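You operate a simulated robot arm through the tools that you are given. There is no shell and no other tool.

You are at the controls of a simulated two-armed robot. One attempt, no reset.

Task
Turn the loose row to the rack bar, lock up and square it.
Fine: hands off the brick stack and bar back while the turntable is free; once locked, wind in till the rack housing shows 75 MM, then all the way back; pinch, drop or chip nothing.

The check looks at the end state, three seconds after you hand in, the way a careful person would. Anything else that was tipped, shoved, dropped, spilled or broken makes it a failure.

Robot
Two 7-joint arms with two-finger grippers on one trunk that stands fixed in place. Base frame: the origin is at the foot of the trunk, x ahead of it, y to its left, z up. Units: mm, degrees, N and s.
The left shoulder is at [46, 175, 1203], the right one opposite. With the tool pointing down near the work surface each hand reaches from about 100 to 820 mm from the base axis, measured 20 degrees to its own side. Payload 2.94 kg a hand.
The tool frame of a hand sits at the grasp point between the pads (the TCP): z along the fingers, y along the line on which they close. The tips reach 30 mm beyond it. Largest opening 138 mm; the body of the gripper starts 109 mm behind the TCP.
Orientation is told as [roll, pitch, yaw] about the base's x, y, z axes, in that order, counted from this pose: with the fingers straight down and closing along the base's y, the tool's x points along the base's -x, its y along +y and its z along -z.

Tools
- The arms move only by the tool apply_moves. It takes "left_steps", "right_steps" or both (then of equal length, played together; a hand with none holds still); each is a list of rows, each a list of 7 numbers: the closure in counts, from 0 (fully open) to 255 (shut), then the shift along the base's x, y, z in units of 25 mm (1.0 is 25 mm), then the turn, a rotation vector about the base's x, y, z in units of 5 degrees (1.0 is 5 degrees). In form: [[jaw, dx, dy, dz, wx, wy, wz], ...]. A call has 1 to 20 rows; each row shifts and turns the commanded pose from where the row before left it. A call with a number of a shift or a turn outside -1 to 1 is refused whole. A row lasts 0.2 s, in which the tool goes at most 50 mm and 8.6 degrees; a call with a longer step from one row to the next is refused whole, and so is a gripper value outside its range. A pose out of reach is approached as far as the arm can. The call stops where the force on the tool passes 80 N (or 10 N more than at its start, if that is more) or the arm is blocked; 0.2 s more then pass. The fingers move at their own pace and stop on an object; they squeeze with about 37 N. The grip force told is the motor's: it shows also when the fingers shut on nothing. Time passes only in rows, and 0.2 s behind the last, so rows that do not move let the fingers close. The reply holds the time, the measured pose of the TCP, the force on the tool along the base axes, the opening and the grip force, in the units named above and with some noise, with the torque about the TCP (base axes, N m) and any sound that the robot's microphone picked up.
- Cameras (640 x 400 px; columns grow to the right, rows downward): "scene" is now at [78.9, -25, 1667.6]; the picture's right is [-0.36, -0.93, 0.00], its down [-0.79, 0.31, -0.53] and it looks along [0.49, -0.19, -0.85] (base axes); focal length 332 px, centre (320, 200). "left" rides on the left gripper at [71, -19, -146] in its tool frame; the picture's right is [0.26, 0.96, 0.00], its down [-0.85, 0.23, -0.48] and it looks along [-0.46, 0.12, 0.88] (tool axes); focal length 280 px, centre (320, 200). "right" rides on the right gripper at [71, 19, -146] in its tool frame; the picture's right is [-0.26, 0.96, 0.00], its down [-0.85, -0.23, -0.48] and it looks along [-0.46, -0.13, 0.88] (tool axes); focal length 280 px, centre (320, 200). There is no depth. A picture from a camera that has moved, and an enlarged one, comes with that camera's place and axes in the base frame and with its lens. The place of the scene camera against the robot may be out by one fixed shift of up to 25 mm in any direction.
- capture(camera): a new picture of that camera. It takes no simulated time.
- lift_body(by): slides the trunk up (or, below 0, down) by that many mm; the arms and the scene camera ride with it, the base frame stays. It gives what a move gives, with no picture.
- pan_tilt(pan, tilt): turns the head with the scene camera to pan (to the left, within 120 degrees either way) and tilt (down, from -29 to 69), counted from straight ahead of the robot. It gives what a move gives.
- zoom(camera, box): a new picture of the part [left, top, right, bottom] of that camera's present view, enlarged. It takes no simulated time.
- finish_job(): hands the job in; it is judged then, once.

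Nothing tells you positions but the pictures and the camera data. Unless the task says otherwise, let go and move clear before handing in.

The tools are called as name(argument=value, ...) on one line, values as JSON. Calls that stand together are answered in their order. apply_moves: Moves the arms, as the interface text tells. Its arguments: {"type":"object","properties":{"left_steps":{"type":"array","items":{"type":"array","items":{"type":"number"}}},"right_steps":{"type":"array","items":{"type":"array","items":{"type":"number"}}}},"required":[]} The other tools are called the same way: lift_body (by) slides the trunk up or down; pan_tilt (pan, tilt) turns the head that bears the scene camera; capture (camera) takes a picture; zoom (camera, box) takes an enlarged picture of a part of a camera's view; finish_job () hands the job in.

At the start:

```text
t: 0.0
left_ee_pos: [607.1, -29.7, 1125.1]
left_tcp_rot: [0.0, 0.1, 0.0]
left_ft_force: [0.3, 1.0, 1.2]
left_ft_torque: [-0.01, 0.0, 0.0]
left_width: 138.2
left_gripper_force: 0.0
right_ee_pos: [420.8, -533.6, 1147.1]
right_tcp_rot: [-0.2, -0.1, 0.1]
right_ft_force: [-0.4, -0.7, 0.2]
right_ft_torque: [-0.03, 0.0, 0.0]
right_width: 138.1
right_gripper_force: 0.1
trunk travel left (down, up): [-375.0, 359.0]
head pan, tilt: [-21.1, 58.1]
```

scene: 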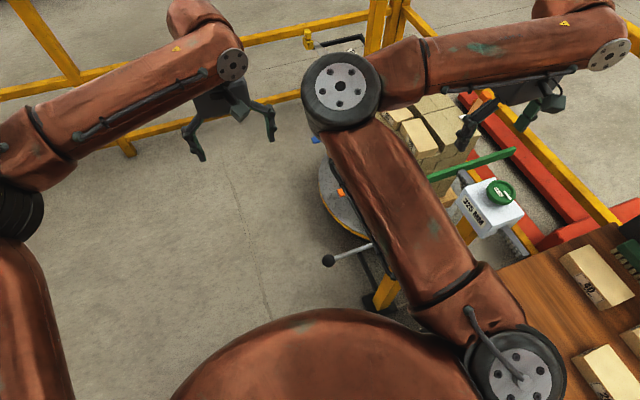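
right: 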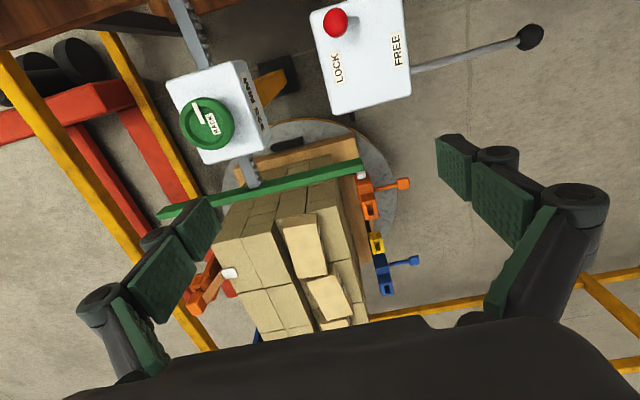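
left: 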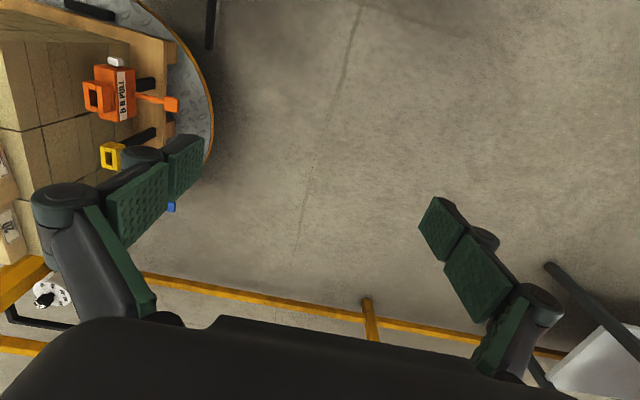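

I see a brick stack on a turntable, a rack with a green bar and a housing with a green knob, and a LOCK/FREE lever box. I'll look closer from several views before I move anything.

zoom(camera="right", box=[140, 0, 460, 200])

zoom(camera="right", box=[140, 140, 460, 340])

zoom(camera="scene", box=[300, 60, 640, 272])

zoom(camera="left", box=[0, 0, 320, 200])

```text
2.00 times, centred on (300, 100) of right
camera zoom: at [348.9, -514.3, 1291.6], right [0.26, 0.97, 0.0], down [0.85, -0.23, 0.48], along [0.46, -0.13, -0.88], focal length 561 px, centre (360, 400)
```

zoom: 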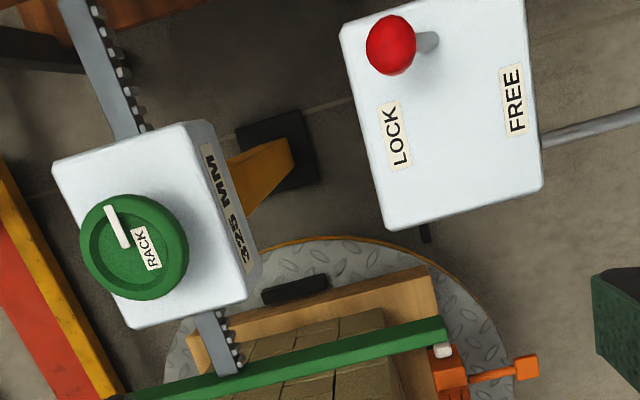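

```text
2.00 times, centred on (300, 240) of right
camera zoom: at [348.9, -514.3, 1291.6], right [0.26, 0.97, 0.0], down [0.85, -0.23, 0.48], along [0.46, -0.13, -0.88], focal length 561 px, centre (360, 120)
```

zoom: 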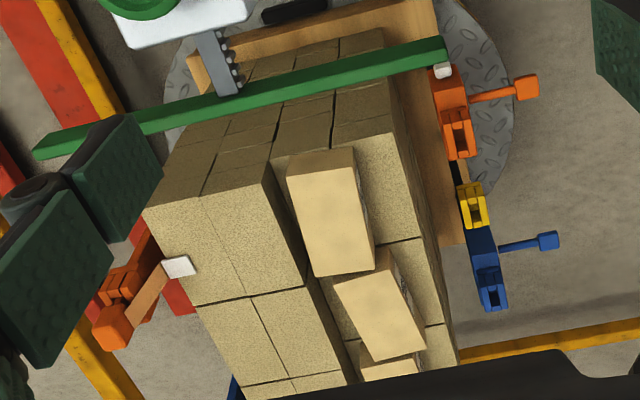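

```text
1.88 times, centred on (470, 166) of scene
camera zoom: at [78.9, -25.0, 1667.6], right [-0.36, -0.93, 0.0], down [-0.79, 0.31, -0.53], along [0.49, -0.19, -0.85], focal length 624 px, centre (38, 264)
```

zoom: 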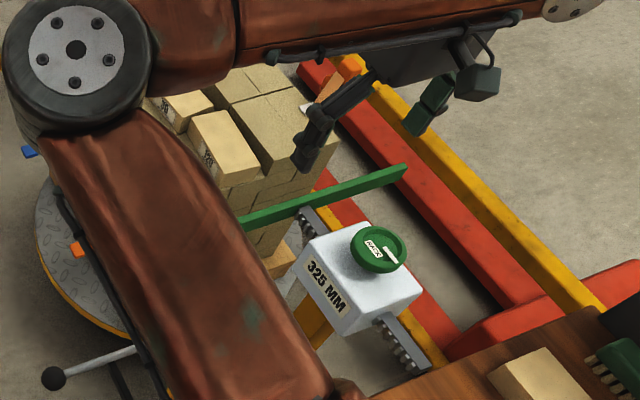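

```text
2.00 times, centred on (160, 100) of left
camera zoom: at [534.8, -48.3, 1271.5], right [-0.26, 0.96, 0.0], down [0.85, 0.23, 0.48], along [0.46, 0.12, -0.88], focal length 561 px, centre (640, 400)
```

zoom: 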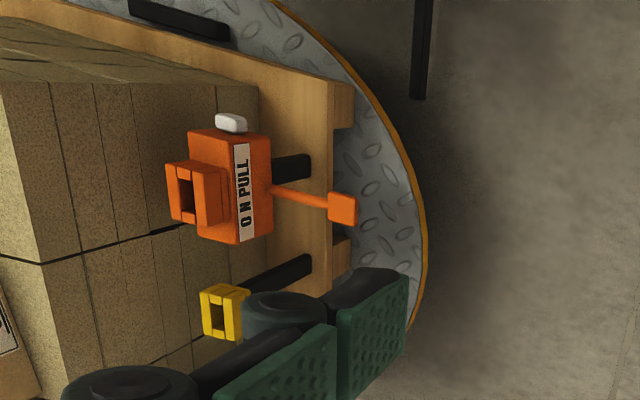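

The left arm hides much of the scene view, so I'll swing the left hand up and away to the left over empty floor, then look again.

apply_moves(left_steps=[[0, 0, 1, 1, 0, 0, 0], [0, -0.5, 1, 1, 0, 0, 0], [0, -0.5, 1, 0.5, 0, 0, 0], [0, -0.5, 1, 0, 0, 0, 0], [0, -0.5, 1, 0, 0, 0, 0], [0, -0.5, 1, 0, 0, 0, 0], [0, -0.5, 1, 0, 0, 0, 0], [0, -0.5, 1, 0, 0, 0, 0], [0, -0.5, 1, 0, 0, 0, 0], [0, -0.5, 1, 0, 0, 0, 0], [0, -0.5, 1, 0, 0, 0, 0], [0, -0.5, 1, 0, 0, 0, 0], [0, -0.5, 1, 0, 0, 0, 0], [0, -0.5, 1, 0, 0, 0, 0], [0, -0.5, 1, 0, 0, 0, 0], [0, -0.5, 1, 0, 0, 0, 0]])

capture(camera="scene")

capture(camera="left")

```text
t: 3.4
left_ee_pos: [418.7, 373.0, 1189.6]
left_tcp_rot: [0.0, 0.0, 0.0]
left_ft_force: [0.3, -0.7, 0.2]
left_ft_torque: [-0.03, -0.04, 0.02]
left_width: 138.0
left_gripper_force: 0.1
right_ee_pos: [421.3, -531.9, 1148.1]
right_tcp_rot: [-0.2, 0.0, 0.0]
right_ft_force: [-0.6, 0.1, 0.1]
right_ft_torque: [-0.05, -0.03, 0.01]
right_width: 138.3
right_gripper_force: 0.0
trunk travel left (down, up): [-375.0, 359.0]
head pan, tilt: [-21.1, 58.1]
```

```text
taken
camera scene: at [77.6, -23.6, 1667.7], right [-0.36, -0.93, 0.0], down [-0.79, 0.3, -0.53], along [0.49, -0.19, -0.85], focal length 332 px, centre (320, 200)
```

scene: 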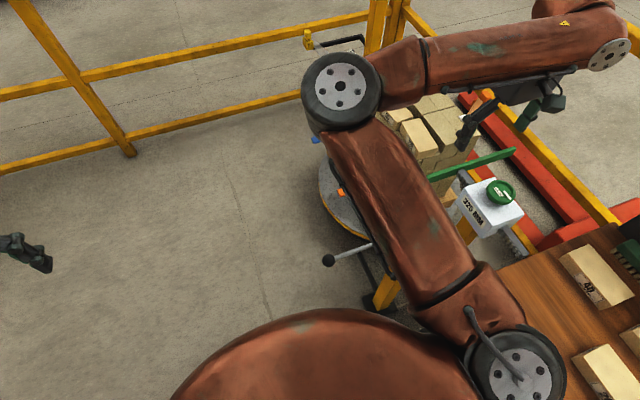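

```text
taken
camera left: at [346.5, 354.0, 1335.6], right [-0.26, 0.97, 0.0], down [0.85, 0.23, 0.48], along [0.46, 0.12, -0.88], focal length 280 px, centre (320, 200)
```

left: 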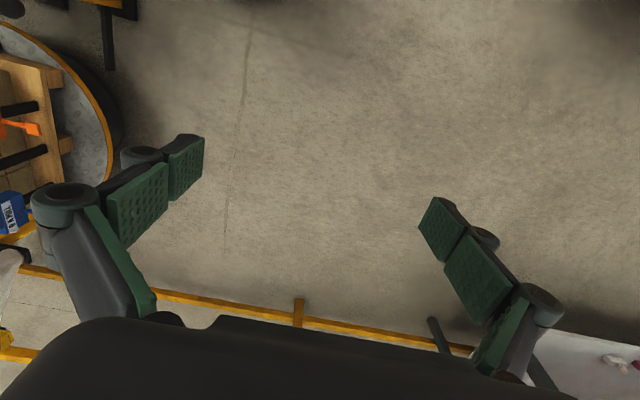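

The remaining obstruction is the right arm. I'll raise the right hand and pull it back for a wide overview from its own camera and the scene camera.

apply_moves(right_steps=[[0, 0, 0, 1, 0, 0, 0], [0, 0, 0, 1, 0, 0, 0], [0, -0.5, 0, 1, 0, 0, 0], [0, -1, 0, 1, 0, 0, 0], [0, -1, 0, 1, 0, 0, 0], [0, -1, 0, 1, 0, 0, 0], [0, -1, 0, 1, 0, 0, 0], [0, -1, 0, 0, 0, 0, 0], [0, -1, 0, 0, 0, 0, 0], [0, -1, 0, 0, 0, 0, 0]])

capture(camera="scene")

capture(camera="right")

```text
t: 5.6
left_ee_pos: [418.4, 372.1, 1188.9]
left_tcp_rot: [0.0, 0.0, 0.0]
left_ft_force: [0.3, -0.5, 0.8]
left_ft_torque: [0.0, 0.0, -0.05]
left_width: 138.1
left_gripper_force: 0.1
right_ee_pos: [231.7, -534.2, 1322.3]
right_tcp_rot: [-0.1, 0.0, 0.1]
right_ft_force: [-0.9, 0.1, 0.0]
right_ft_torque: [0.0, 0.0, -0.01]
right_width: 138.0
right_gripper_force: 0.2
trunk travel left (down, up): [-375.0, 359.0]
head pan, tilt: [-21.1, 58.1]
```

```text
taken
camera scene: at [78.1, -25.3, 1667.7], right [-0.36, -0.93, 0.0], down [-0.79, 0.31, -0.53], along [0.49, -0.19, -0.85], focal length 332 px, centre (320, 200)
```

scene: 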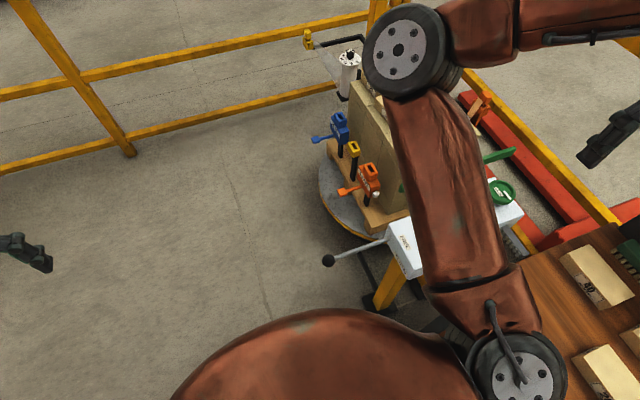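

```text
taken
camera right: at [159.6, -514.1, 1466.6], right [0.26, 0.97, 0.0], down [0.85, -0.23, 0.48], along [0.46, -0.13, -0.88], focal length 280 px, centre (320, 200)
```

right: 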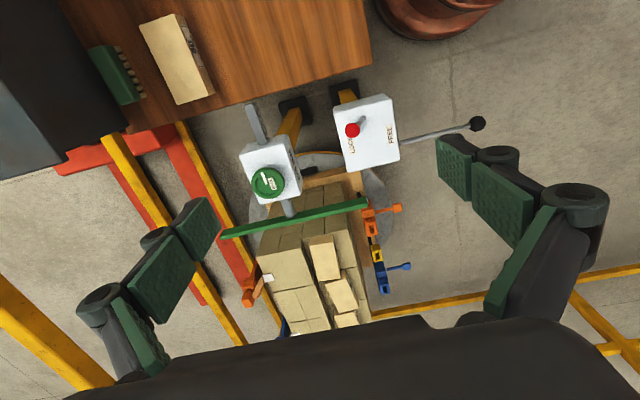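

Now there is a good overview: rack housing and knob, lock box with red knob and a black-ball lever, a stack on a turntable with clamps around it. Zooming for detail.

zoom(camera="scene", box=[290, 20, 450, 120])

zoom(camera="scene", box=[300, 100, 460, 200])

zoom(camera="scene", box=[300, 200, 460, 300])

zoom(camera="right", box=[200, 80, 440, 230])

zoom(camera="right", box=[200, 180, 440, 330])

```text
4.00 times, centred on (370, 70) of scene
camera zoom: at [78.1, -25.3, 1667.7], right [-0.36, -0.93, 0.0], down [-0.79, 0.31, -0.53], along [0.49, -0.19, -0.85], focal length 1326 px, centre (120, 720)
```

zoom: 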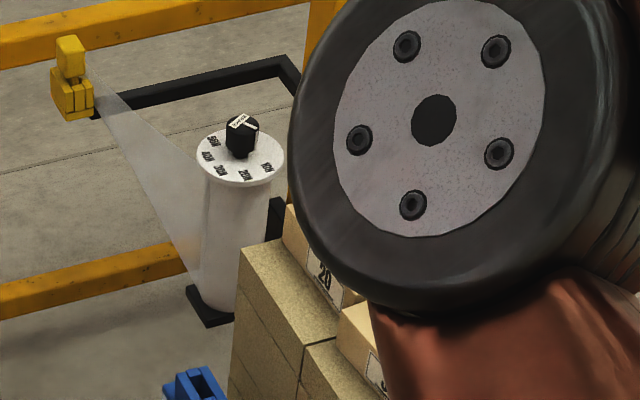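

```text
4.00 times, centred on (380, 150) of scene
camera zoom: at [78.1, -25.3, 1667.7], right [-0.36, -0.93, 0.0], down [-0.79, 0.31, -0.53], along [0.49, -0.19, -0.85], focal length 1326 px, centre (80, 400)
```

zoom: 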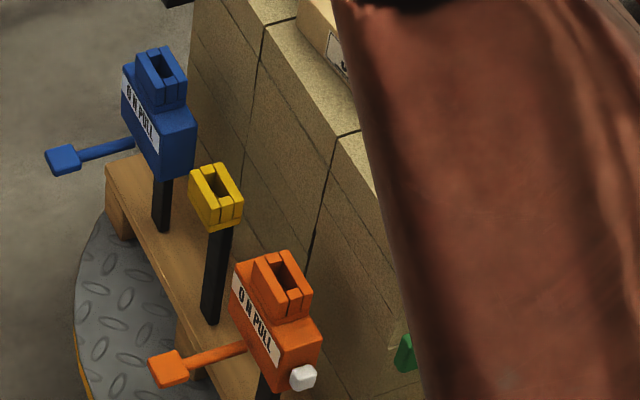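

```text
4.00 times, centred on (380, 250) of scene
camera zoom: at [78.1, -25.3, 1667.7], right [-0.36, -0.93, 0.0], down [-0.79, 0.31, -0.53], along [0.49, -0.19, -0.85], focal length 1326 px, centre (80, 0)
```

zoom: 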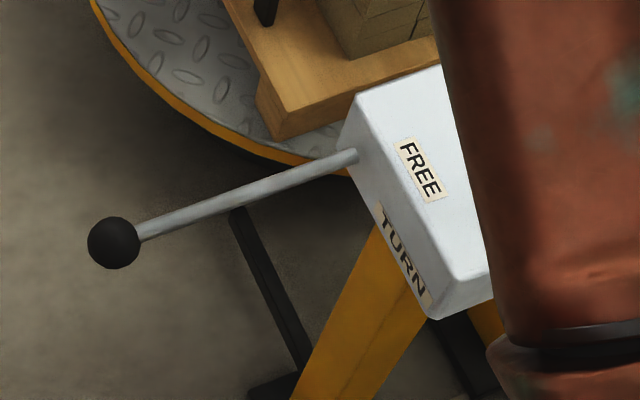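

```text
2.67 times, centred on (320, 155) of right
camera zoom: at [159.6, -514.1, 1466.6], right [0.26, 0.97, 0.0], down [0.85, -0.23, 0.48], along [0.46, -0.13, -0.88], focal length 748 px, centre (320, 320)
```

zoom: 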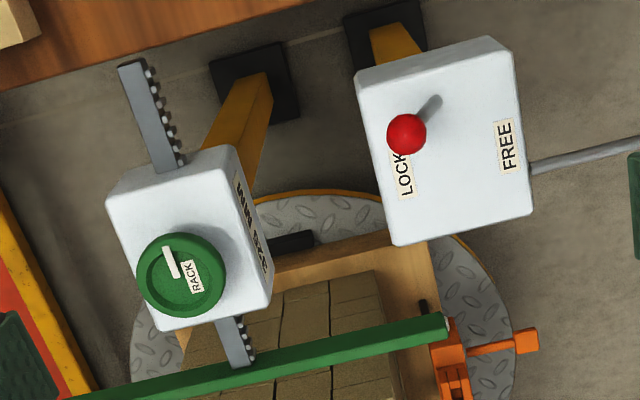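

```text
2.67 times, centred on (320, 255) of right
camera zoom: at [159.6, -514.1, 1466.6], right [0.26, 0.97, 0.0], down [0.85, -0.23, 0.48], along [0.46, -0.13, -0.88], focal length 748 px, centre (320, 53)
```

zoom: 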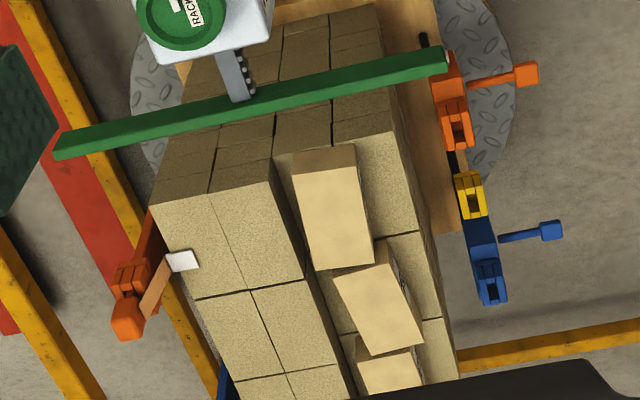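

Rough triangulation: green rack knob about [403,-715,849], red lever ball about [326,-490,868], crank ball about [424,-179,758], bar right end about [547,-495,802], stack out near x≈670+. I'll send the right hand forward and high, turned, to look at the stack and the crank from another side.

apply_moves(right_steps=[[0, 1, 0.3, 0, 0, 0, -1], [0, 1, 0.3, 0, 0, 0, -1], [0, 1, 0.3, 0, 0, 0, -1], [0, 1, 0.3, 0, 0, 0, -1], [0, 1, 0.3, 0, 0, 0, -1], [0, 1, 0.3, 0, 0, 0, -1], [0, 1, 0.3, 0, 0, 0, -1], [0, 1, 0.3, 0, 0, 0, -1], [0, 1, 0.3, 0, 0, 0, -1], [0, 1, 0.3, 0, 0, 0, -1], [0, 1, 0.5, 0, 0, 0, -1], [0, 1, 0.5, 0, 0, 0, -1], [0, 1, 0.5, 0, 0, 0, 0]])

capture(camera="right")

capture(camera="scene")

```text
t: 8.4
left_ee_pos: [420.0, 373.2, 1189.2]
left_tcp_rot: [0.0, 0.0, 0.0]
left_ft_force: [0.4, -0.7, 1.1]
left_ft_torque: [0.01, 0.01, 0.0]
left_width: 137.9
left_gripper_force: 0.1
right_ee_pos: [557.8, -420.1, 1321.5]
right_tcp_rot: [-0.2, 0.1, -59.9]
right_ft_force: [0.8, -0.2, 0.1]
right_ft_torque: [-0.01, 0.05, 0.01]
right_width: 138.0
right_gripper_force: 0.0
trunk travel left (down, up): [-375.0, 359.0]
head pan, tilt: [-21.1, 58.1]
```

```text
taken
camera right: at [539.3, -349.4, 1466.3], right [0.97, 0.26, 0.0], down [0.23, -0.85, 0.48], along [0.12, -0.46, -0.88], focal length 280 px, centre (320, 200)
```

right: 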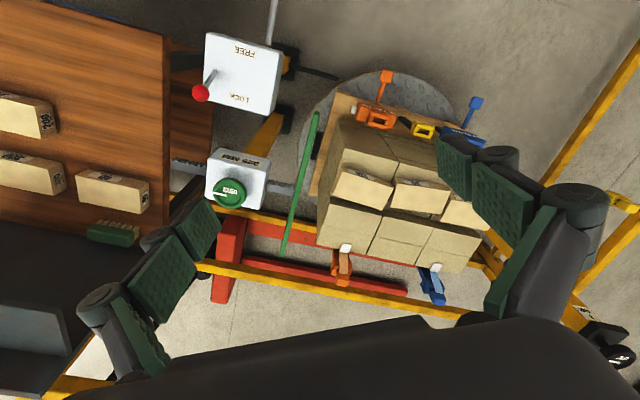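

```text
taken
camera scene: at [79.5, -24.1, 1667.5], right [-0.36, -0.93, 0.0], down [-0.79, 0.31, -0.53], along [0.49, -0.19, -0.85], focal length 332 px, centre (320, 200)
```

scene: 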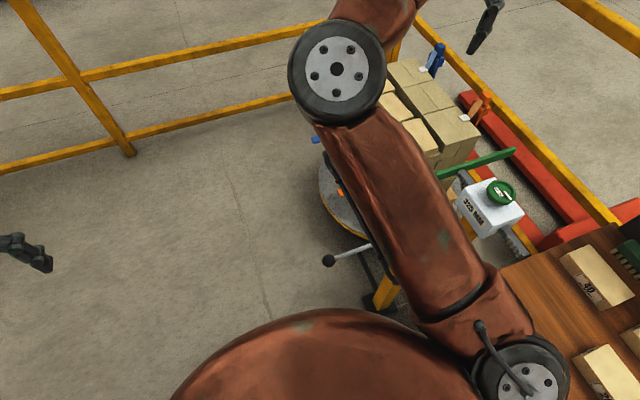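

zoom(camera="right", box=[280, 60, 520, 210])

zoom(camera="right", box=[280, 160, 520, 310])

zoom(camera="right", box=[180, 0, 340, 100])

zoom(camera="right", box=[180, 120, 340, 220])

```text
2.67 times, centred on (400, 135) of right
camera zoom: at [539.3, -349.4, 1466.3], right [0.97, 0.26, 0.0], down [0.23, -0.85, 0.48], along [0.12, -0.46, -0.88], focal length 748 px, centre (107, 373)
```

zoom: 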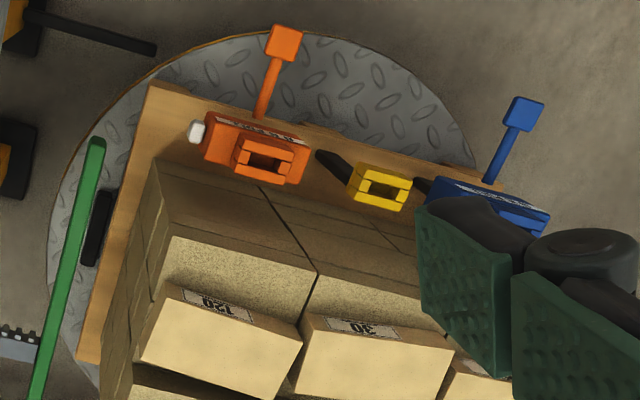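

```text
2.67 times, centred on (400, 235) of right
camera zoom: at [539.3, -349.4, 1466.3], right [0.97, 0.26, 0.0], down [0.23, -0.85, 0.48], along [0.12, -0.46, -0.88], focal length 748 px, centre (107, 107)
```

zoom: 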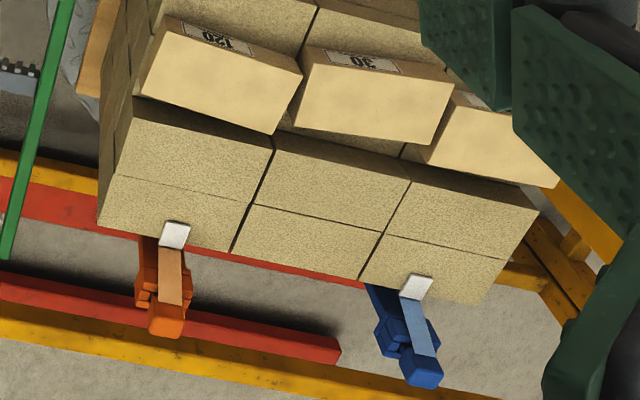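

```text
4.00 times, centred on (260, 50) of right
camera zoom: at [539.3, -349.4, 1466.3], right [0.97, 0.26, 0.0], down [0.23, -0.85, 0.48], along [0.12, -0.46, -0.88], focal length 1122 px, centre (560, 800)
```

zoom: 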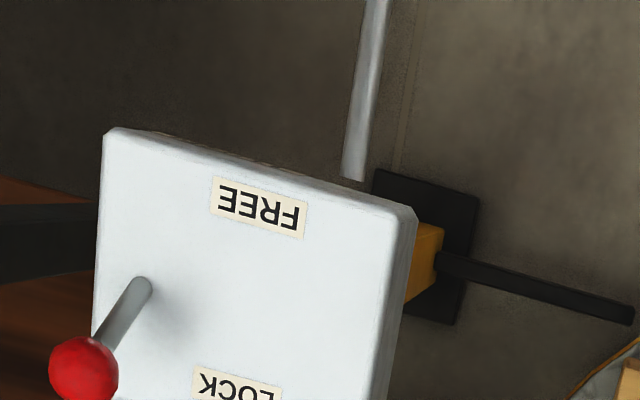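

```text
4.00 times, centred on (260, 170) of right
camera zoom: at [539.3, -349.4, 1466.3], right [0.97, 0.26, 0.0], down [0.23, -0.85, 0.48], along [0.12, -0.46, -0.88], focal length 1122 px, centre (560, 320)
```

zoom: 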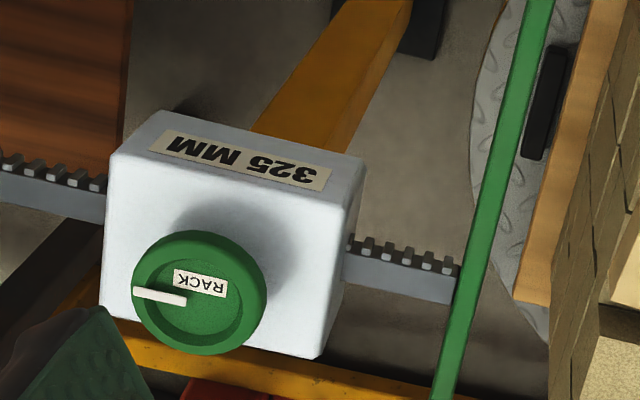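

The stack is now clear: three loose light bricks sit on the +y half of the top, facing +y, so the table must turn about +90° to bring them round to the bar at −x. I'll retract the right hand and bring the left hand in, turned to look at the TURN crank on the box.

apply_moves(right_steps=[[0, -1, -0.5, 0, 0, 0, 1], [0, -1, -0.5, 0, 0, 0, 1], [0, -1, -0.5, 0, 0, 0, 1], [0, -1, -0.5, 0, 0, 0, 1], [0, -1, -0.5, 0, 0, 0, 1], [0, -1, -0.5, 0, 0, 0, 1], [0, -1, -0.5, 0, 0, 0, 1], [0, -1, -0.5, 0, 0, 0, 1], [0, -1, -0.5, 0, 0, 0, 1], [0, 0, -0.5, 0, 0, 0, 1], [0, 0, -0.5, 0, 0, 0, 1], [0, 0, -0.5, 0, 0, 0, 1], [0, 0, 0, 0, 0, 0, 0], [0, 0, 0, 0, 0, 0, 0], [0, 0, 0, 0, 0, 0, 0], [0, 0, 0, 0, 0, 0, 0], [0, 0, 0, 0, 0, 0, 0], [0, 0, 0, 0, 0, 0, 0]], left_steps=[[0, 0, -0.6, 0, 0, 0, -1], [0, 0, -0.6, 0, 0, 0, -1], [0, 0, -0.6, 0, 0, 0, -1], [0, 0, -0.6, 0, 0, 0, -1], [0, 0, -0.6, 0, 0, 0, -1], [0, 0, -0.6, 0, 0, 0, -1], [0, 0, -0.6, -0.4, 0, 0, -1], [0, 0, -0.6, -0.4, 0, 0, -1], [0, 0, -0.6, -0.4, 0, 0, -1], [0, 0, -0.6, -0.4, 0, 0, -1], [0, 0, -0.6, -0.4, 0, 0, -1], [0, 0, -0.6, -0.4, 0, 0, -1], [0, 0, -0.6, -0.4, 0, 0, -1], [0, 0, -0.6, -0.4, 0, 0, -1], [0, 0, -0.6, -0.4, 0, 0, -1], [0, 0, -0.6, -0.4, 0, 0, -1], [0, 0, -0.6, -0.4, 0, 0, -1], [0, 0, -0.6, -0.4, 0, 0, -1]])

capture(camera="left")

capture(camera="scene")

```text
t: 12.2
left_ee_pos: [421.5, 100.2, 1068.8]
left_tcp_rot: [0.0, 0.0, -89.9]
left_ft_force: [1.0, -0.5, -0.4]
left_ft_torque: [0.01, 0.03, -0.01]
left_width: 138.3
left_gripper_force: 0.0
right_ee_pos: [334.5, -572.7, 1321.4]
right_tcp_rot: [-0.1, 0.0, 0.1]
right_ft_force: [-0.3, -0.5, -0.2]
right_ft_torque: [0.0, -0.02, -0.01]
right_width: 138.4
right_gripper_force: 0.1
trunk travel left (down, up): [-375.0, 359.0]
head pan, tilt: [-21.1, 58.1]
```

```text
taken
camera left: at [400.2, 170.9, 1215.6], right [0.97, 0.26, 0.0], down [0.23, -0.85, 0.48], along [0.12, -0.46, -0.88], focal length 280 px, centre (320, 200)
```

left: 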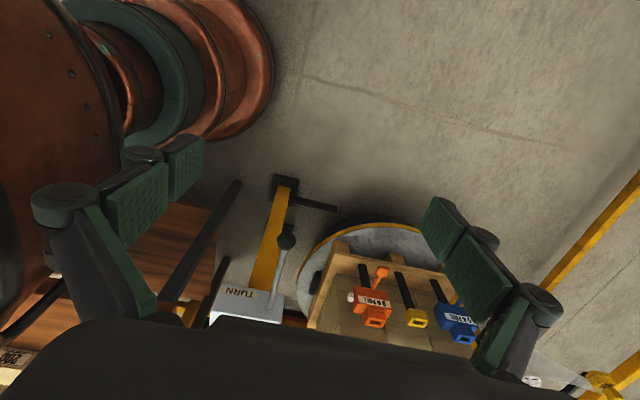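

```text
taken
camera scene: at [79.1, -25.5, 1667.6], right [-0.36, -0.93, 0.0], down [-0.79, 0.31, -0.53], along [0.49, -0.19, -0.85], focal length 332 px, centre (320, 200)
```

scene: 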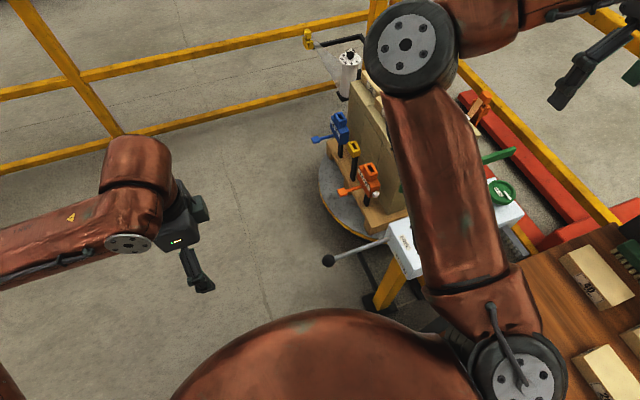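

I'll tilt the left hand toward −y to look at the TURN box and crank from the side.

apply_moves(left_steps=[[0, 0, 0, 0, -1, 0, 0], [0, 0, 0, 0, -1, 0, 0], [0, 0, 0, 0, -1, 0, 0], [0, 0, 0, 0, -1, 0, 0], [0, 0, 0, 0, -1, 0, 0], [0, 0, 0, 0, -1, 0, 0], [0, 0, 0, 0, -1, 0, 0], [0, 0, 0, 0, -1, 0, 0]])

capture(camera="left")

zoom(camera="left", box=[180, 120, 420, 270])

```text
t: 14.0
left_ee_pos: [417.9, 100.5, 1066.6]
left_tcp_rot: [0.0, -40.2, -90.1]
left_ft_force: [0.5, 0.9, -0.4]
left_ft_torque: [0.01, -0.02, 0.0]
left_width: 138.0
left_gripper_force: 0.2
right_ee_pos: [332.8, -571.3, 1322.6]
right_tcp_rot: [-0.2, 0.1, 0.1]
right_ft_force: [0.1, -0.2, -0.5]
right_ft_torque: [0.02, -0.02, -0.01]
right_width: 138.3
right_gripper_force: 0.1
trunk travel left (down, up): [-375.0, 359.0]
head pan, tilt: [-21.1, 58.1]
```

```text
taken
camera left: at [398.8, 249.9, 1134.1], right [0.96, 0.2, -0.17], down [0.23, -0.34, 0.91], along [0.12, -0.92, -0.38], focal length 280 px, centre (320, 200)
```

left: 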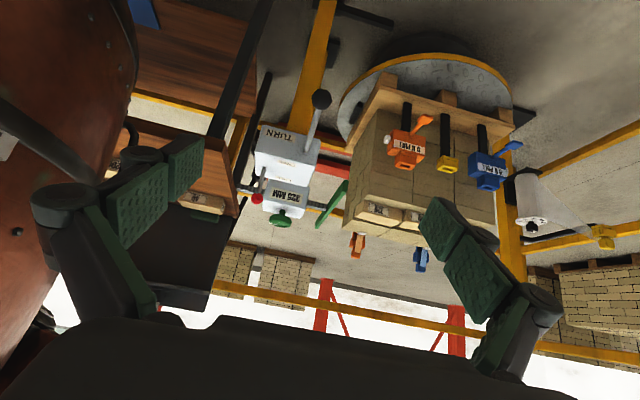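

```text
2.67 times, centred on (300, 195) of left
camera zoom: at [398.8, 249.9, 1134.1], right [0.96, 0.2, -0.17], down [0.23, -0.34, 0.91], along [0.12, -0.92, -0.38], focal length 748 px, centre (373, 213)
```

zoom: 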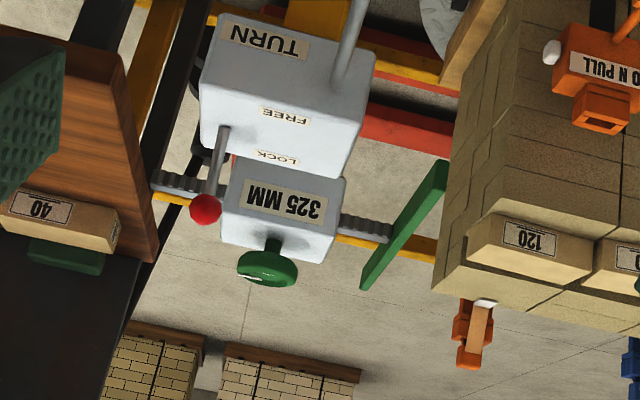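

zoom(camera="left", box=[240, 80, 340, 142])

zoom(camera="left", box=[240, 120, 340, 182])

zoom(camera="left", box=[320, 140, 480, 240])

capture(camera="right")

```text
6.40 times, centred on (290, 111) of left
camera zoom: at [398.8, 249.9, 1134.1], right [0.96, 0.2, -0.17], down [0.23, -0.34, 0.91], along [0.12, -0.92, -0.38], focal length 1794 px, centre (512, 770)
```

zoom: 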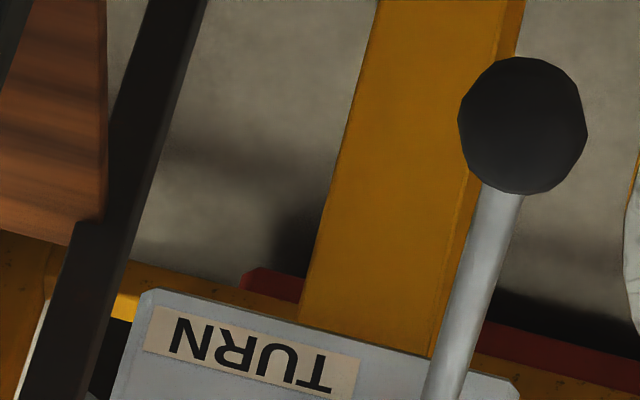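

```text
6.40 times, centred on (290, 151) of left
camera zoom: at [398.8, 249.9, 1134.1], right [0.96, 0.2, -0.17], down [0.23, -0.34, 0.91], along [0.12, -0.92, -0.38], focal length 1794 px, centre (512, 514)
```

zoom: 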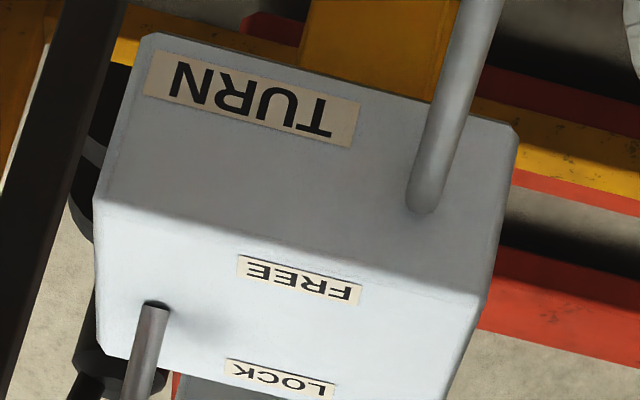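

```text
4.00 times, centred on (400, 190) of left
camera zoom: at [398.8, 249.9, 1134.1], right [0.96, 0.2, -0.17], down [0.23, -0.34, 0.91], along [0.12, -0.92, -0.38], focal length 1122 px, centre (0, 240)
```

zoom: 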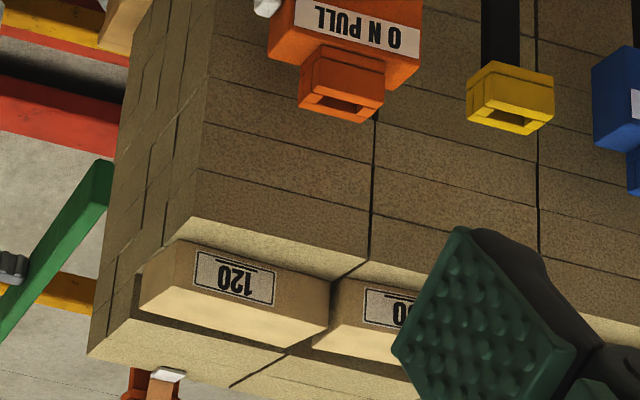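

```text
taken
camera right: at [261.4, -552.0, 1467.4], right [0.26, 0.97, 0.0], down [0.85, -0.23, 0.48], along [0.46, -0.13, -0.88], focal length 280 px, centre (320, 200)
```

right: 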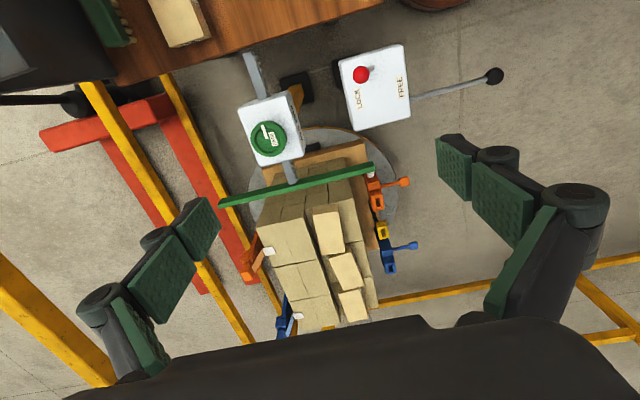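

The lock box top is at about z=790 and the red lever leans to LOCK (−y side); its ball is at about [326,-490,868]. I'll part-close the right hand to about 60 mm and come down over the ball, stopping above it to check.

apply_moves(right_steps=[[144, -0.28, 0.65, 0, 0, 0, 0], [144, 0, 0.65, -0.5, 0, 0, 0], [144, 0, 0.65, -1, 0, 0, 0], [144, 0, 0.65, -1, 0, 0, 0], [144, 0, 0.65, -1, 0, 0, 0], [144, 0, 0, -1, 0, 0, 0], [144, 0, 0, -1, 0, 0, 0], [144, 0, 0, -1, 0, 0, 0], [144, 0, 0, -1, 0, 0, 0], [144, 0, 0, -1, 0, 0, 0], [144, 0, 0, -1, 0, 0, 0], [144, 0, 0, -1, 0, 0, 0], [144, 0, 0, -1, 0, 0, 0], [144, 0, 0, -1, 0, 0, 0], [144, 0, 0, -0.5, 0, 0, 0]])

capture(camera="right")

capture(camera="scene")

capture(camera="left")

```text
t: 17.2
left_ee_pos: [418.6, 101.6, 1067.0]
left_tcp_rot: [-0.1, -40.0, -89.9]
left_ft_force: [-0.3, 0.4, 0.4]
left_ft_torque: [-0.03, -0.01, 0.0]
left_width: 137.7
left_gripper_force: 0.0
right_ee_pos: [325.4, -491.1, 997.0]
right_tcp_rot: [-0.2, 0.0, 0.1]
right_ft_force: [0.0, -0.3, -0.3]
right_ft_torque: [-0.02, 0.04, 0.02]
right_width: 60.0
right_gripper_force: 0.0
trunk travel left (down, up): [-375.0, 359.0]
head pan, tilt: [-21.1, 58.1]
```

```text
taken
camera right: at [253.1, -471.4, 1142.7], right [0.26, 0.97, 0.0], down [0.85, -0.23, 0.48], along [0.46, -0.13, -0.88], focal length 280 px, centre (320, 200)
```

right: 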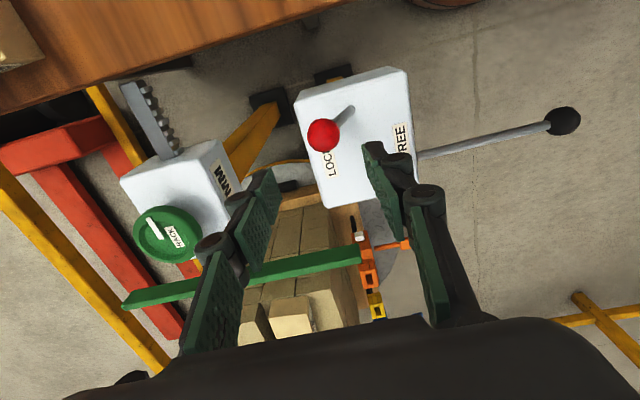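

```text
taken
camera scene: at [78.7, -24.6, 1667.6], right [-0.36, -0.93, 0.0], down [-0.79, 0.31, -0.53], along [0.49, -0.19, -0.85], focal length 332 px, centre (320, 200)
```

scene: 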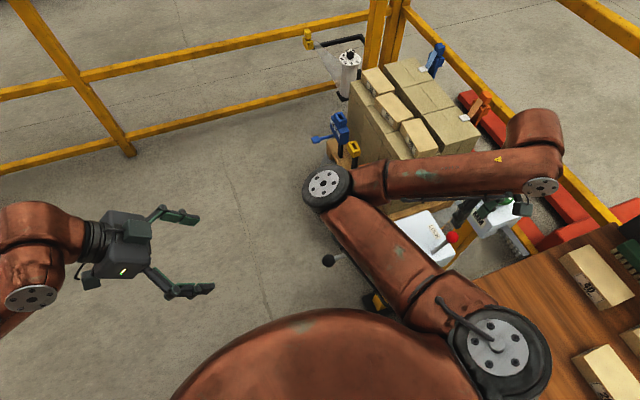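

```text
taken
camera left: at [398.9, 249.5, 1134.2], right [0.96, 0.2, -0.17], down [0.23, -0.34, 0.91], along [0.12, -0.92, -0.38], focal length 280 px, centre (320, 200)
```

left: 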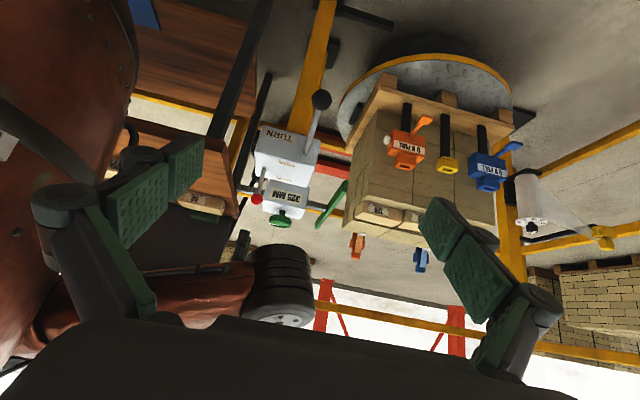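

The ball sits centered between the fingers. I'll descend so the fingertips straddle it, then push toward +y to FREE.

apply_moves(right_steps=[[144, 0.04, 0.04, -1, 0, 0, 0], [144, 0, 0, -1, 0, 0, 0], [144, 0, 0, -1, 0, 0, 0], [144, 0, 0, -1, 0, 0, 0], [144, 0, 0, -0.5, 0, 0, 0], [144, 0, 0, 0, 0, 0, 0]])

capture(camera="right")

```text
t: 18.6
left_ee_pos: [419.1, 101.3, 1067.8]
left_tcp_rot: [-0.1, -40.0, -89.9]
left_ft_force: [0.6, 0.0, -1.1]
left_ft_torque: [0.01, 0.0, -0.01]
left_width: 138.2
left_gripper_force: 0.0
right_ee_pos: [326.8, -489.5, 884.2]
right_tcp_rot: [-0.1, -0.1, 0.0]
right_ft_force: [-0.2, -0.9, 0.1]
right_ft_torque: [-0.04, -0.02, 0.03]
right_width: 60.0
right_gripper_force: 0.1
trunk travel left (down, up): [-375.0, 359.0]
head pan, tilt: [-21.1, 58.1]
```

```text
taken
camera right: at [255.2, -469.7, 1029.4], right [0.26, 0.97, 0.0], down [0.85, -0.23, 0.48], along [0.46, -0.13, -0.88], focal length 280 px, centre (320, 200)
```

right: 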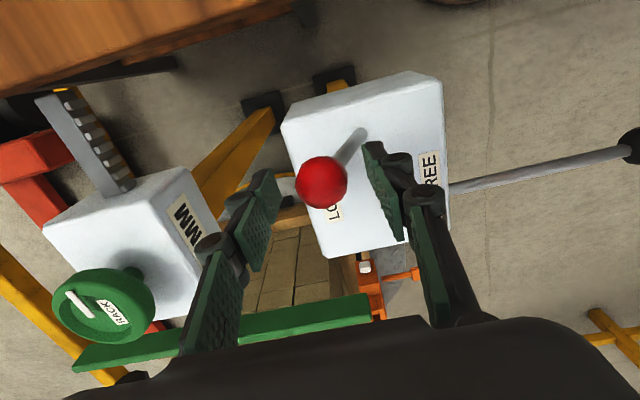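

Fingers straddle the ball. Pushing +y gently.

apply_moves(right_steps=[[144, 0, 0.5, 0, 0, 0, 0], [144, 0, 0.5, 0, 0, 0, 0], [144, 0, 0.5, 0, 0, 0, 0], [144, 0, 0.5, 0, 0, 0, 0]])

capture(camera="right")

```text
t: 19.6
left_ee_pos: [417.4, 100.7, 1067.3]
left_tcp_rot: [-0.1, -40.0, -90.0]
left_ft_force: [-0.2, -0.5, -0.4]
left_ft_torque: [0.0, -0.08, -0.01]
left_width: 138.0
left_gripper_force: 0.0
right_ee_pos: [337.3, -444.3, 880.4]
right_tcp_rot: [0.1, 0.1, 0.0]
right_ft_force: [0.3, 0.7, -1.1]
right_ft_torque: [0.02, -0.01, -0.01]
right_width: 60.1
right_gripper_force: 0.1
right hand out of reach, approached as far as the arm can: row 3
trunk travel left (down, up): [-375.0, 359.0]
head pan, tilt: [-21.1, 58.1]
```

```text
taken
camera right: at [265.8, -424.3, 1025.1], right [0.26, 0.97, 0.0], down [0.85, -0.23, 0.47], along [0.46, -0.12, -0.88], focal length 280 px, centre (320, 200)
```

right: 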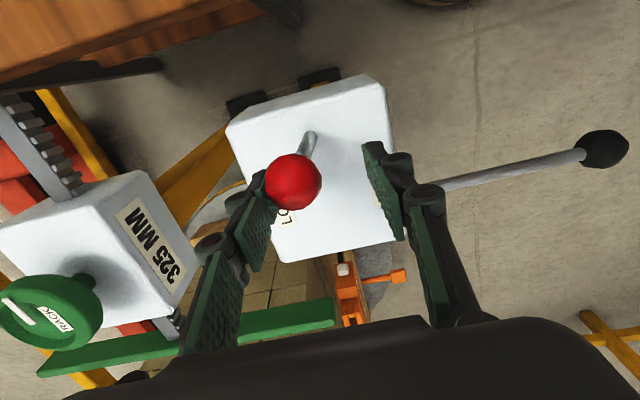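

The arm runs out of room folded this close to the trunk. Raising the trunk (hands ride straight up with it) will unfold the arm, then I'll come down again.

lift_body(by=220)

capture(camera="scene")

capture(camera="right")

```text
t: 21.9
left_ee_pos: [419.8, 101.2, 1287.7]
left_tcp_rot: [-0.1, -40.0, -89.9]
left_ft_force: [-0.5, -0.1, 0.3]
left_ft_torque: [0.02, 0.04, -0.01]
left_width: 138.0
left_gripper_force: 0.1
right_ee_pos: [336.7, -440.7, 1099.5]
right_tcp_rot: [-0.1, 0.0, 0.1]
right_ft_force: [0.4, -0.5, 0.4]
right_ft_torque: [0.01, -0.03, 0.03]
right_width: 59.9
right_gripper_force: 0.0
trunk travel left (down, up): [-595.0, 139.0]
head pan, tilt: [-21.1, 58.1]
```

```text
taken
camera scene: at [27.6, -24.5, 1887.4], right [-0.36, -0.93, 0.0], down [-0.79, 0.31, -0.53], along [0.49, -0.19, -0.85], focal length 332 px, centre (320, 200)
```

scene: 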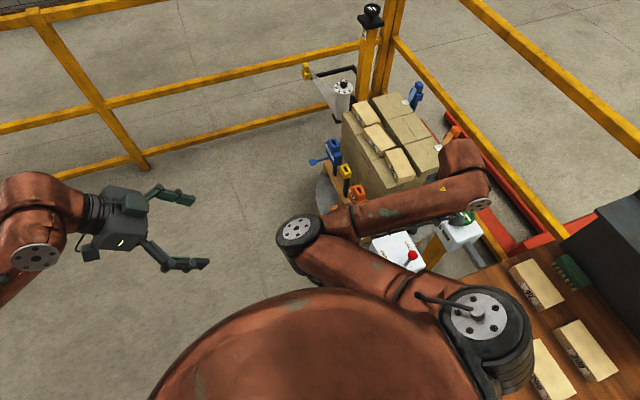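

```text
taken
camera right: at [265.3, -422.3, 1244.8], right [0.26, 0.97, 0.0], down [0.85, -0.23, 0.48], along [0.46, -0.13, -0.88], focal length 280 px, centre (320, 200)
```

right: 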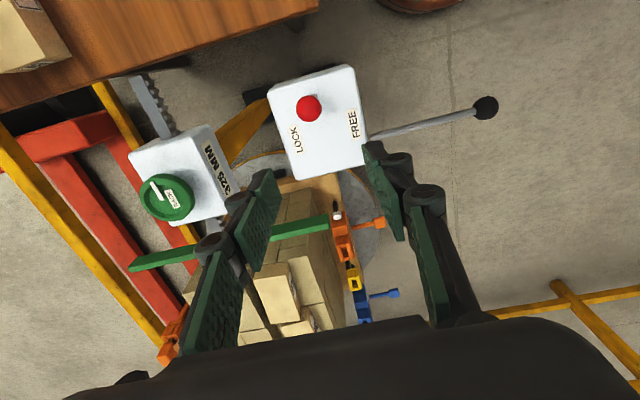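

The lever is now near upright (ball about [328,-456,870]). I'll descend again straddling it and finish the push to FREE.

apply_moves(right_steps=[[144, -0.36, -0.5, -0.6, 0, 0, 0], [144, 0, 0, -1, 0, 0, 0], [144, 0, 0, -1, 0, 0, 0], [144, 0, 0, -1, 0, 0, 0], [144, 0, 0, -1, 0, 0, 0], [144, 0, 0, -1, 0, 0, 0], [144, 0, 0, -1, 0, 0, 0], [144, 0, 0, -1, 0, 0, 0], [144, 0, 0, -1, 0, 0, 0], [144, 0, 0, 0, 0, 0, 0], [144, 0, 0.5, 0, 0, 0, 0], [144, 0, 0.5, 0, 0, 0, 0], [144, 0, 0.5, 0, 0, 0, 0]])

capture(camera="right")

```text
t: 24.7
left_ee_pos: [418.2, 101.4, 1287.7]
left_tcp_rot: [-0.1, -40.0, -89.9]
left_ft_force: [-0.4, -0.8, 0.3]
left_ft_torque: [0.01, 0.0, -0.03]
left_width: 137.8
left_gripper_force: 0.0
right_ee_pos: [328.0, -414.8, 883.4]
right_tcp_rot: [0.1, 0.0, 0.1]
right_ft_force: [-0.2, -1.0, 0.5]
right_ft_torque: [0.0, -0.01, 0.0]
right_width: 60.1
right_gripper_force: 0.1
trunk travel left (down, up): [-595.0, 139.0]
head pan, tilt: [-21.1, 58.1]
```

```text
taken
camera right: at [255.9, -397.1, 1029.7], right [0.26, 0.97, 0.0], down [0.85, -0.23, 0.47], along [0.46, -0.12, -0.88], focal length 280 px, centre (320, 200)
```

right: 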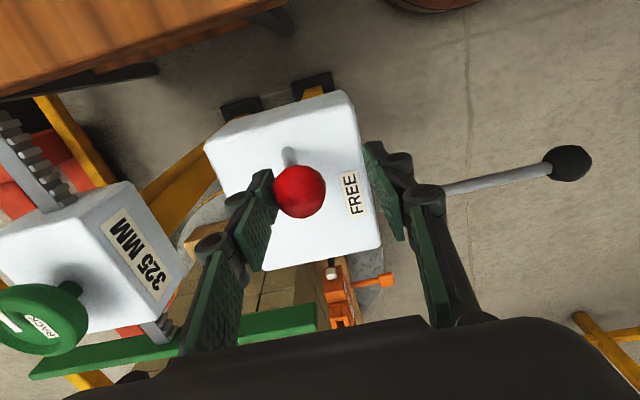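

apply_moves(right_steps=[[144, 0, 0.3, 0, 0, 0, 0], [144, 0, 0.3, 0, 0, 0, 0], [144, 0, 0.3, 0, 0, 0, 0], [144, 0, 0, 0, 0, 0, 0]])

capture(camera="right")

```text
t: 25.7
left_ee_pos: [417.9, 101.1, 1287.8]
left_tcp_rot: [-0.1, -40.0, -89.9]
left_ft_force: [-0.1, 1.4, -0.5]
left_ft_torque: [0.01, 0.01, 0.02]
left_width: 137.8
left_gripper_force: 0.1
right_ee_pos: [329.2, -393.6, 885.5]
right_tcp_rot: [-0.1, 0.0, 0.1]
right_ft_force: [1.5, -2.5, -0.4]
right_ft_torque: [-0.06, -0.02, 0.05]
right_width: 61.7
right_gripper_force: 1.4
trunk travel left (down, up): [-595.0, 139.0]
head pan, tilt: [-21.1, 58.1]
```

```text
taken
camera right: at [257.0, -374.7, 1030.6], right [0.26, 0.97, 0.0], down [0.85, -0.23, 0.48], along [0.46, -0.13, -0.88], focal length 280 px, centre (320, 200)
```

right: 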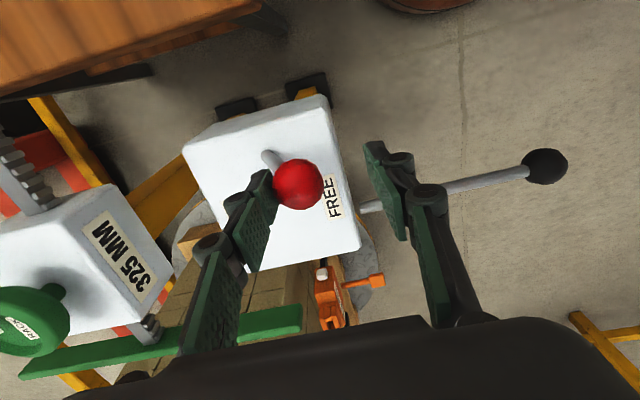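

The lever leans fully to FREE against its stop. I'll back the right hand off, raise it and swing it out to the right so its elbow clears the way for the left hand.

apply_moves(right_steps=[[144, 0, 0.3, 0, 0, 0, 0], [144, 0, 0, 1, 0, 0, 0], [144, 0, 0, 1, 0, 0, 0], [144, 0, 0, 1, 0, 0, 0], [144, 0, 0, 1, 0, 0, 0], [144, 0, 0, 1, 0, 0, 0], [144, 0, 0, 1, 0, 0, 0], [144, 0, 0, 1, 0, 0, 0], [144, 0, -0.5, 1, 0, 0, 0], [144, 0, -1, 1, 0, 0, 0], [144, 0, -1, 1, 0, 0, 0], [144, 0, -1, 1, 0, 0, 0], [144, 0, -1, 1, 0, 0, 0], [144, 0, -1, 1, 0, 0, 0], [144, 0, -1, 1, 0, 0, 0], [144, 0, -1, 0, 0, 0, 0], [144, 0, -1, 0, 0, 0, 0], [144, 0, -1, 0, 0, 0, 0], [144, 0, -1, 0, 0, 0, 0], [144, 0, -1, 0, 0, 0, 0]])

capture(camera="scene")

capture(camera="right")

```text
t: 29.9
left_ee_pos: [418.2, 99.5, 1287.5]
left_tcp_rot: [-0.1, -40.1, -90.0]
left_ft_force: [-0.3, 0.0, 0.5]
left_ft_torque: [0.06, -0.03, -0.02]
left_width: 138.1
left_gripper_force: 0.1
right_ee_pos: [328.0, -676.5, 1233.1]
right_tcp_rot: [-0.2, -0.1, -0.1]
right_ft_force: [-0.2, -0.9, 0.0]
right_ft_torque: [0.04, -0.01, 0.03]
right_width: 59.7
right_gripper_force: 0.0
trunk travel left (down, up): [-595.0, 139.0]
head pan, tilt: [-21.1, 58.1]
```

```text
taken
camera scene: at [27.2, -26.8, 1887.5], right [-0.36, -0.93, 0.0], down [-0.79, 0.31, -0.53], along [0.49, -0.19, -0.85], focal length 332 px, centre (320, 200)
```

scene: 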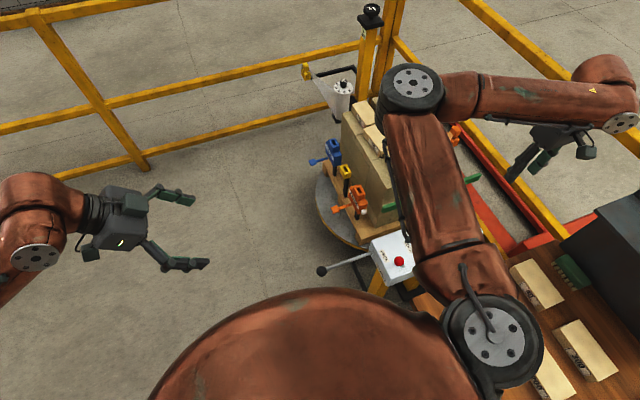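

```text
taken
camera right: at [256.2, -656.8, 1378.7], right [0.26, 0.97, 0.0], down [0.85, -0.23, 0.48], along [0.46, -0.13, -0.88], focal length 280 px, centre (320, 200)
```

right: 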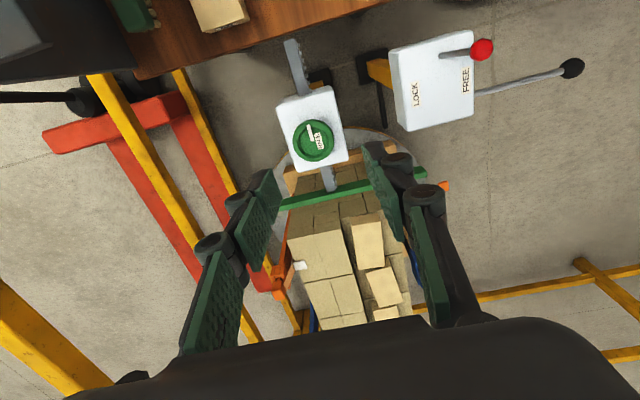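

The red lever is clearly at FREE and the ways are clear. I'll bring the left hand upright above the crank ball (about [422,-179,756]).

apply_moves(left_steps=[[0, 0.24, -0.8, -0.9, 1, 0, 0], [0, 0, -0.8, -0.9, 1, 0, 0], [0, 0, -0.8, -0.9, 1, 0, 0], [0, 0, -0.8, -0.9, 1, 0, 0], [0, 0, -0.8, -0.9, 1, 0, 0], [0, 0, -0.8, -0.9, 1, 0, 0], [0, 0, -0.8, -0.9, 1, 0, 0], [0, 0, -0.8, -0.9, 1, 0, 0], [0, 0, -0.8, -0.9, 0, 0, 0], [0, 0, -0.8, -0.9, 0, 0, 0], [0, 0, -0.8, -0.9, 0, 0, 0], [0, 0, -0.8, -0.9, 0, 0, 0], [0, 0, -0.8, -0.9, 0, 0, 0], [0, 0, -0.76, -0.9, 0, 0, 0]])

capture(camera="left")

capture(camera="scene")

```text
t: 32.9
left_ee_pos: [426.4, -180.1, 970.3]
left_tcp_rot: [0.0, 0.0, -90.0]
left_ft_force: [-0.8, 0.0, 0.1]
left_ft_torque: [0.06, 0.06, 0.01]
left_width: 138.0
left_gripper_force: 0.0
right_ee_pos: [328.3, -676.2, 1234.0]
right_tcp_rot: [-0.2, 0.0, 0.2]
right_ft_force: [0.4, -0.6, 0.0]
right_ft_torque: [-0.01, 0.0, -0.02]
right_width: 60.3
right_gripper_force: 0.0
trunk travel left (down, up): [-595.0, 139.0]
head pan, tilt: [-21.1, 58.1]
```

```text
taken
camera left: at [405.8, -109.1, 1118.2], right [0.96, 0.26, 0.0], down [0.23, -0.85, 0.48], along [0.12, -0.46, -0.88], focal length 280 px, centre (320, 200)
```

left: 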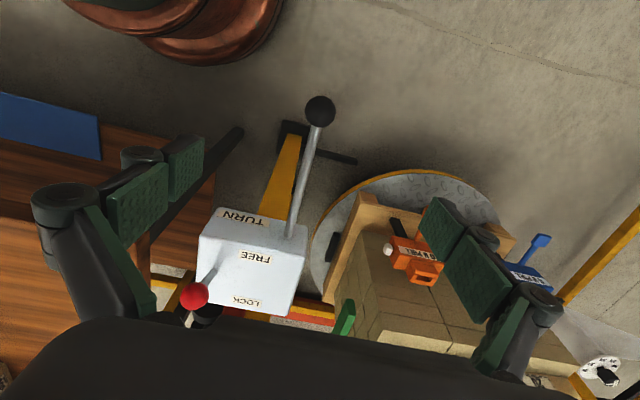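

```text
taken
camera scene: at [27.8, -27.3, 1887.5], right [-0.36, -0.93, 0.0], down [-0.79, 0.31, -0.53], along [0.49, -0.19, -0.85], focal length 332 px, centre (320, 200)
```

scene: 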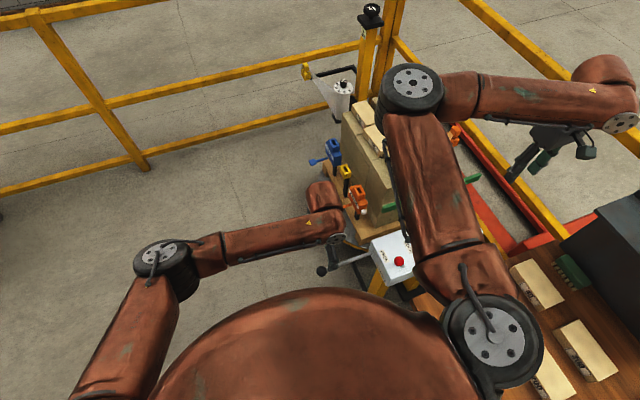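

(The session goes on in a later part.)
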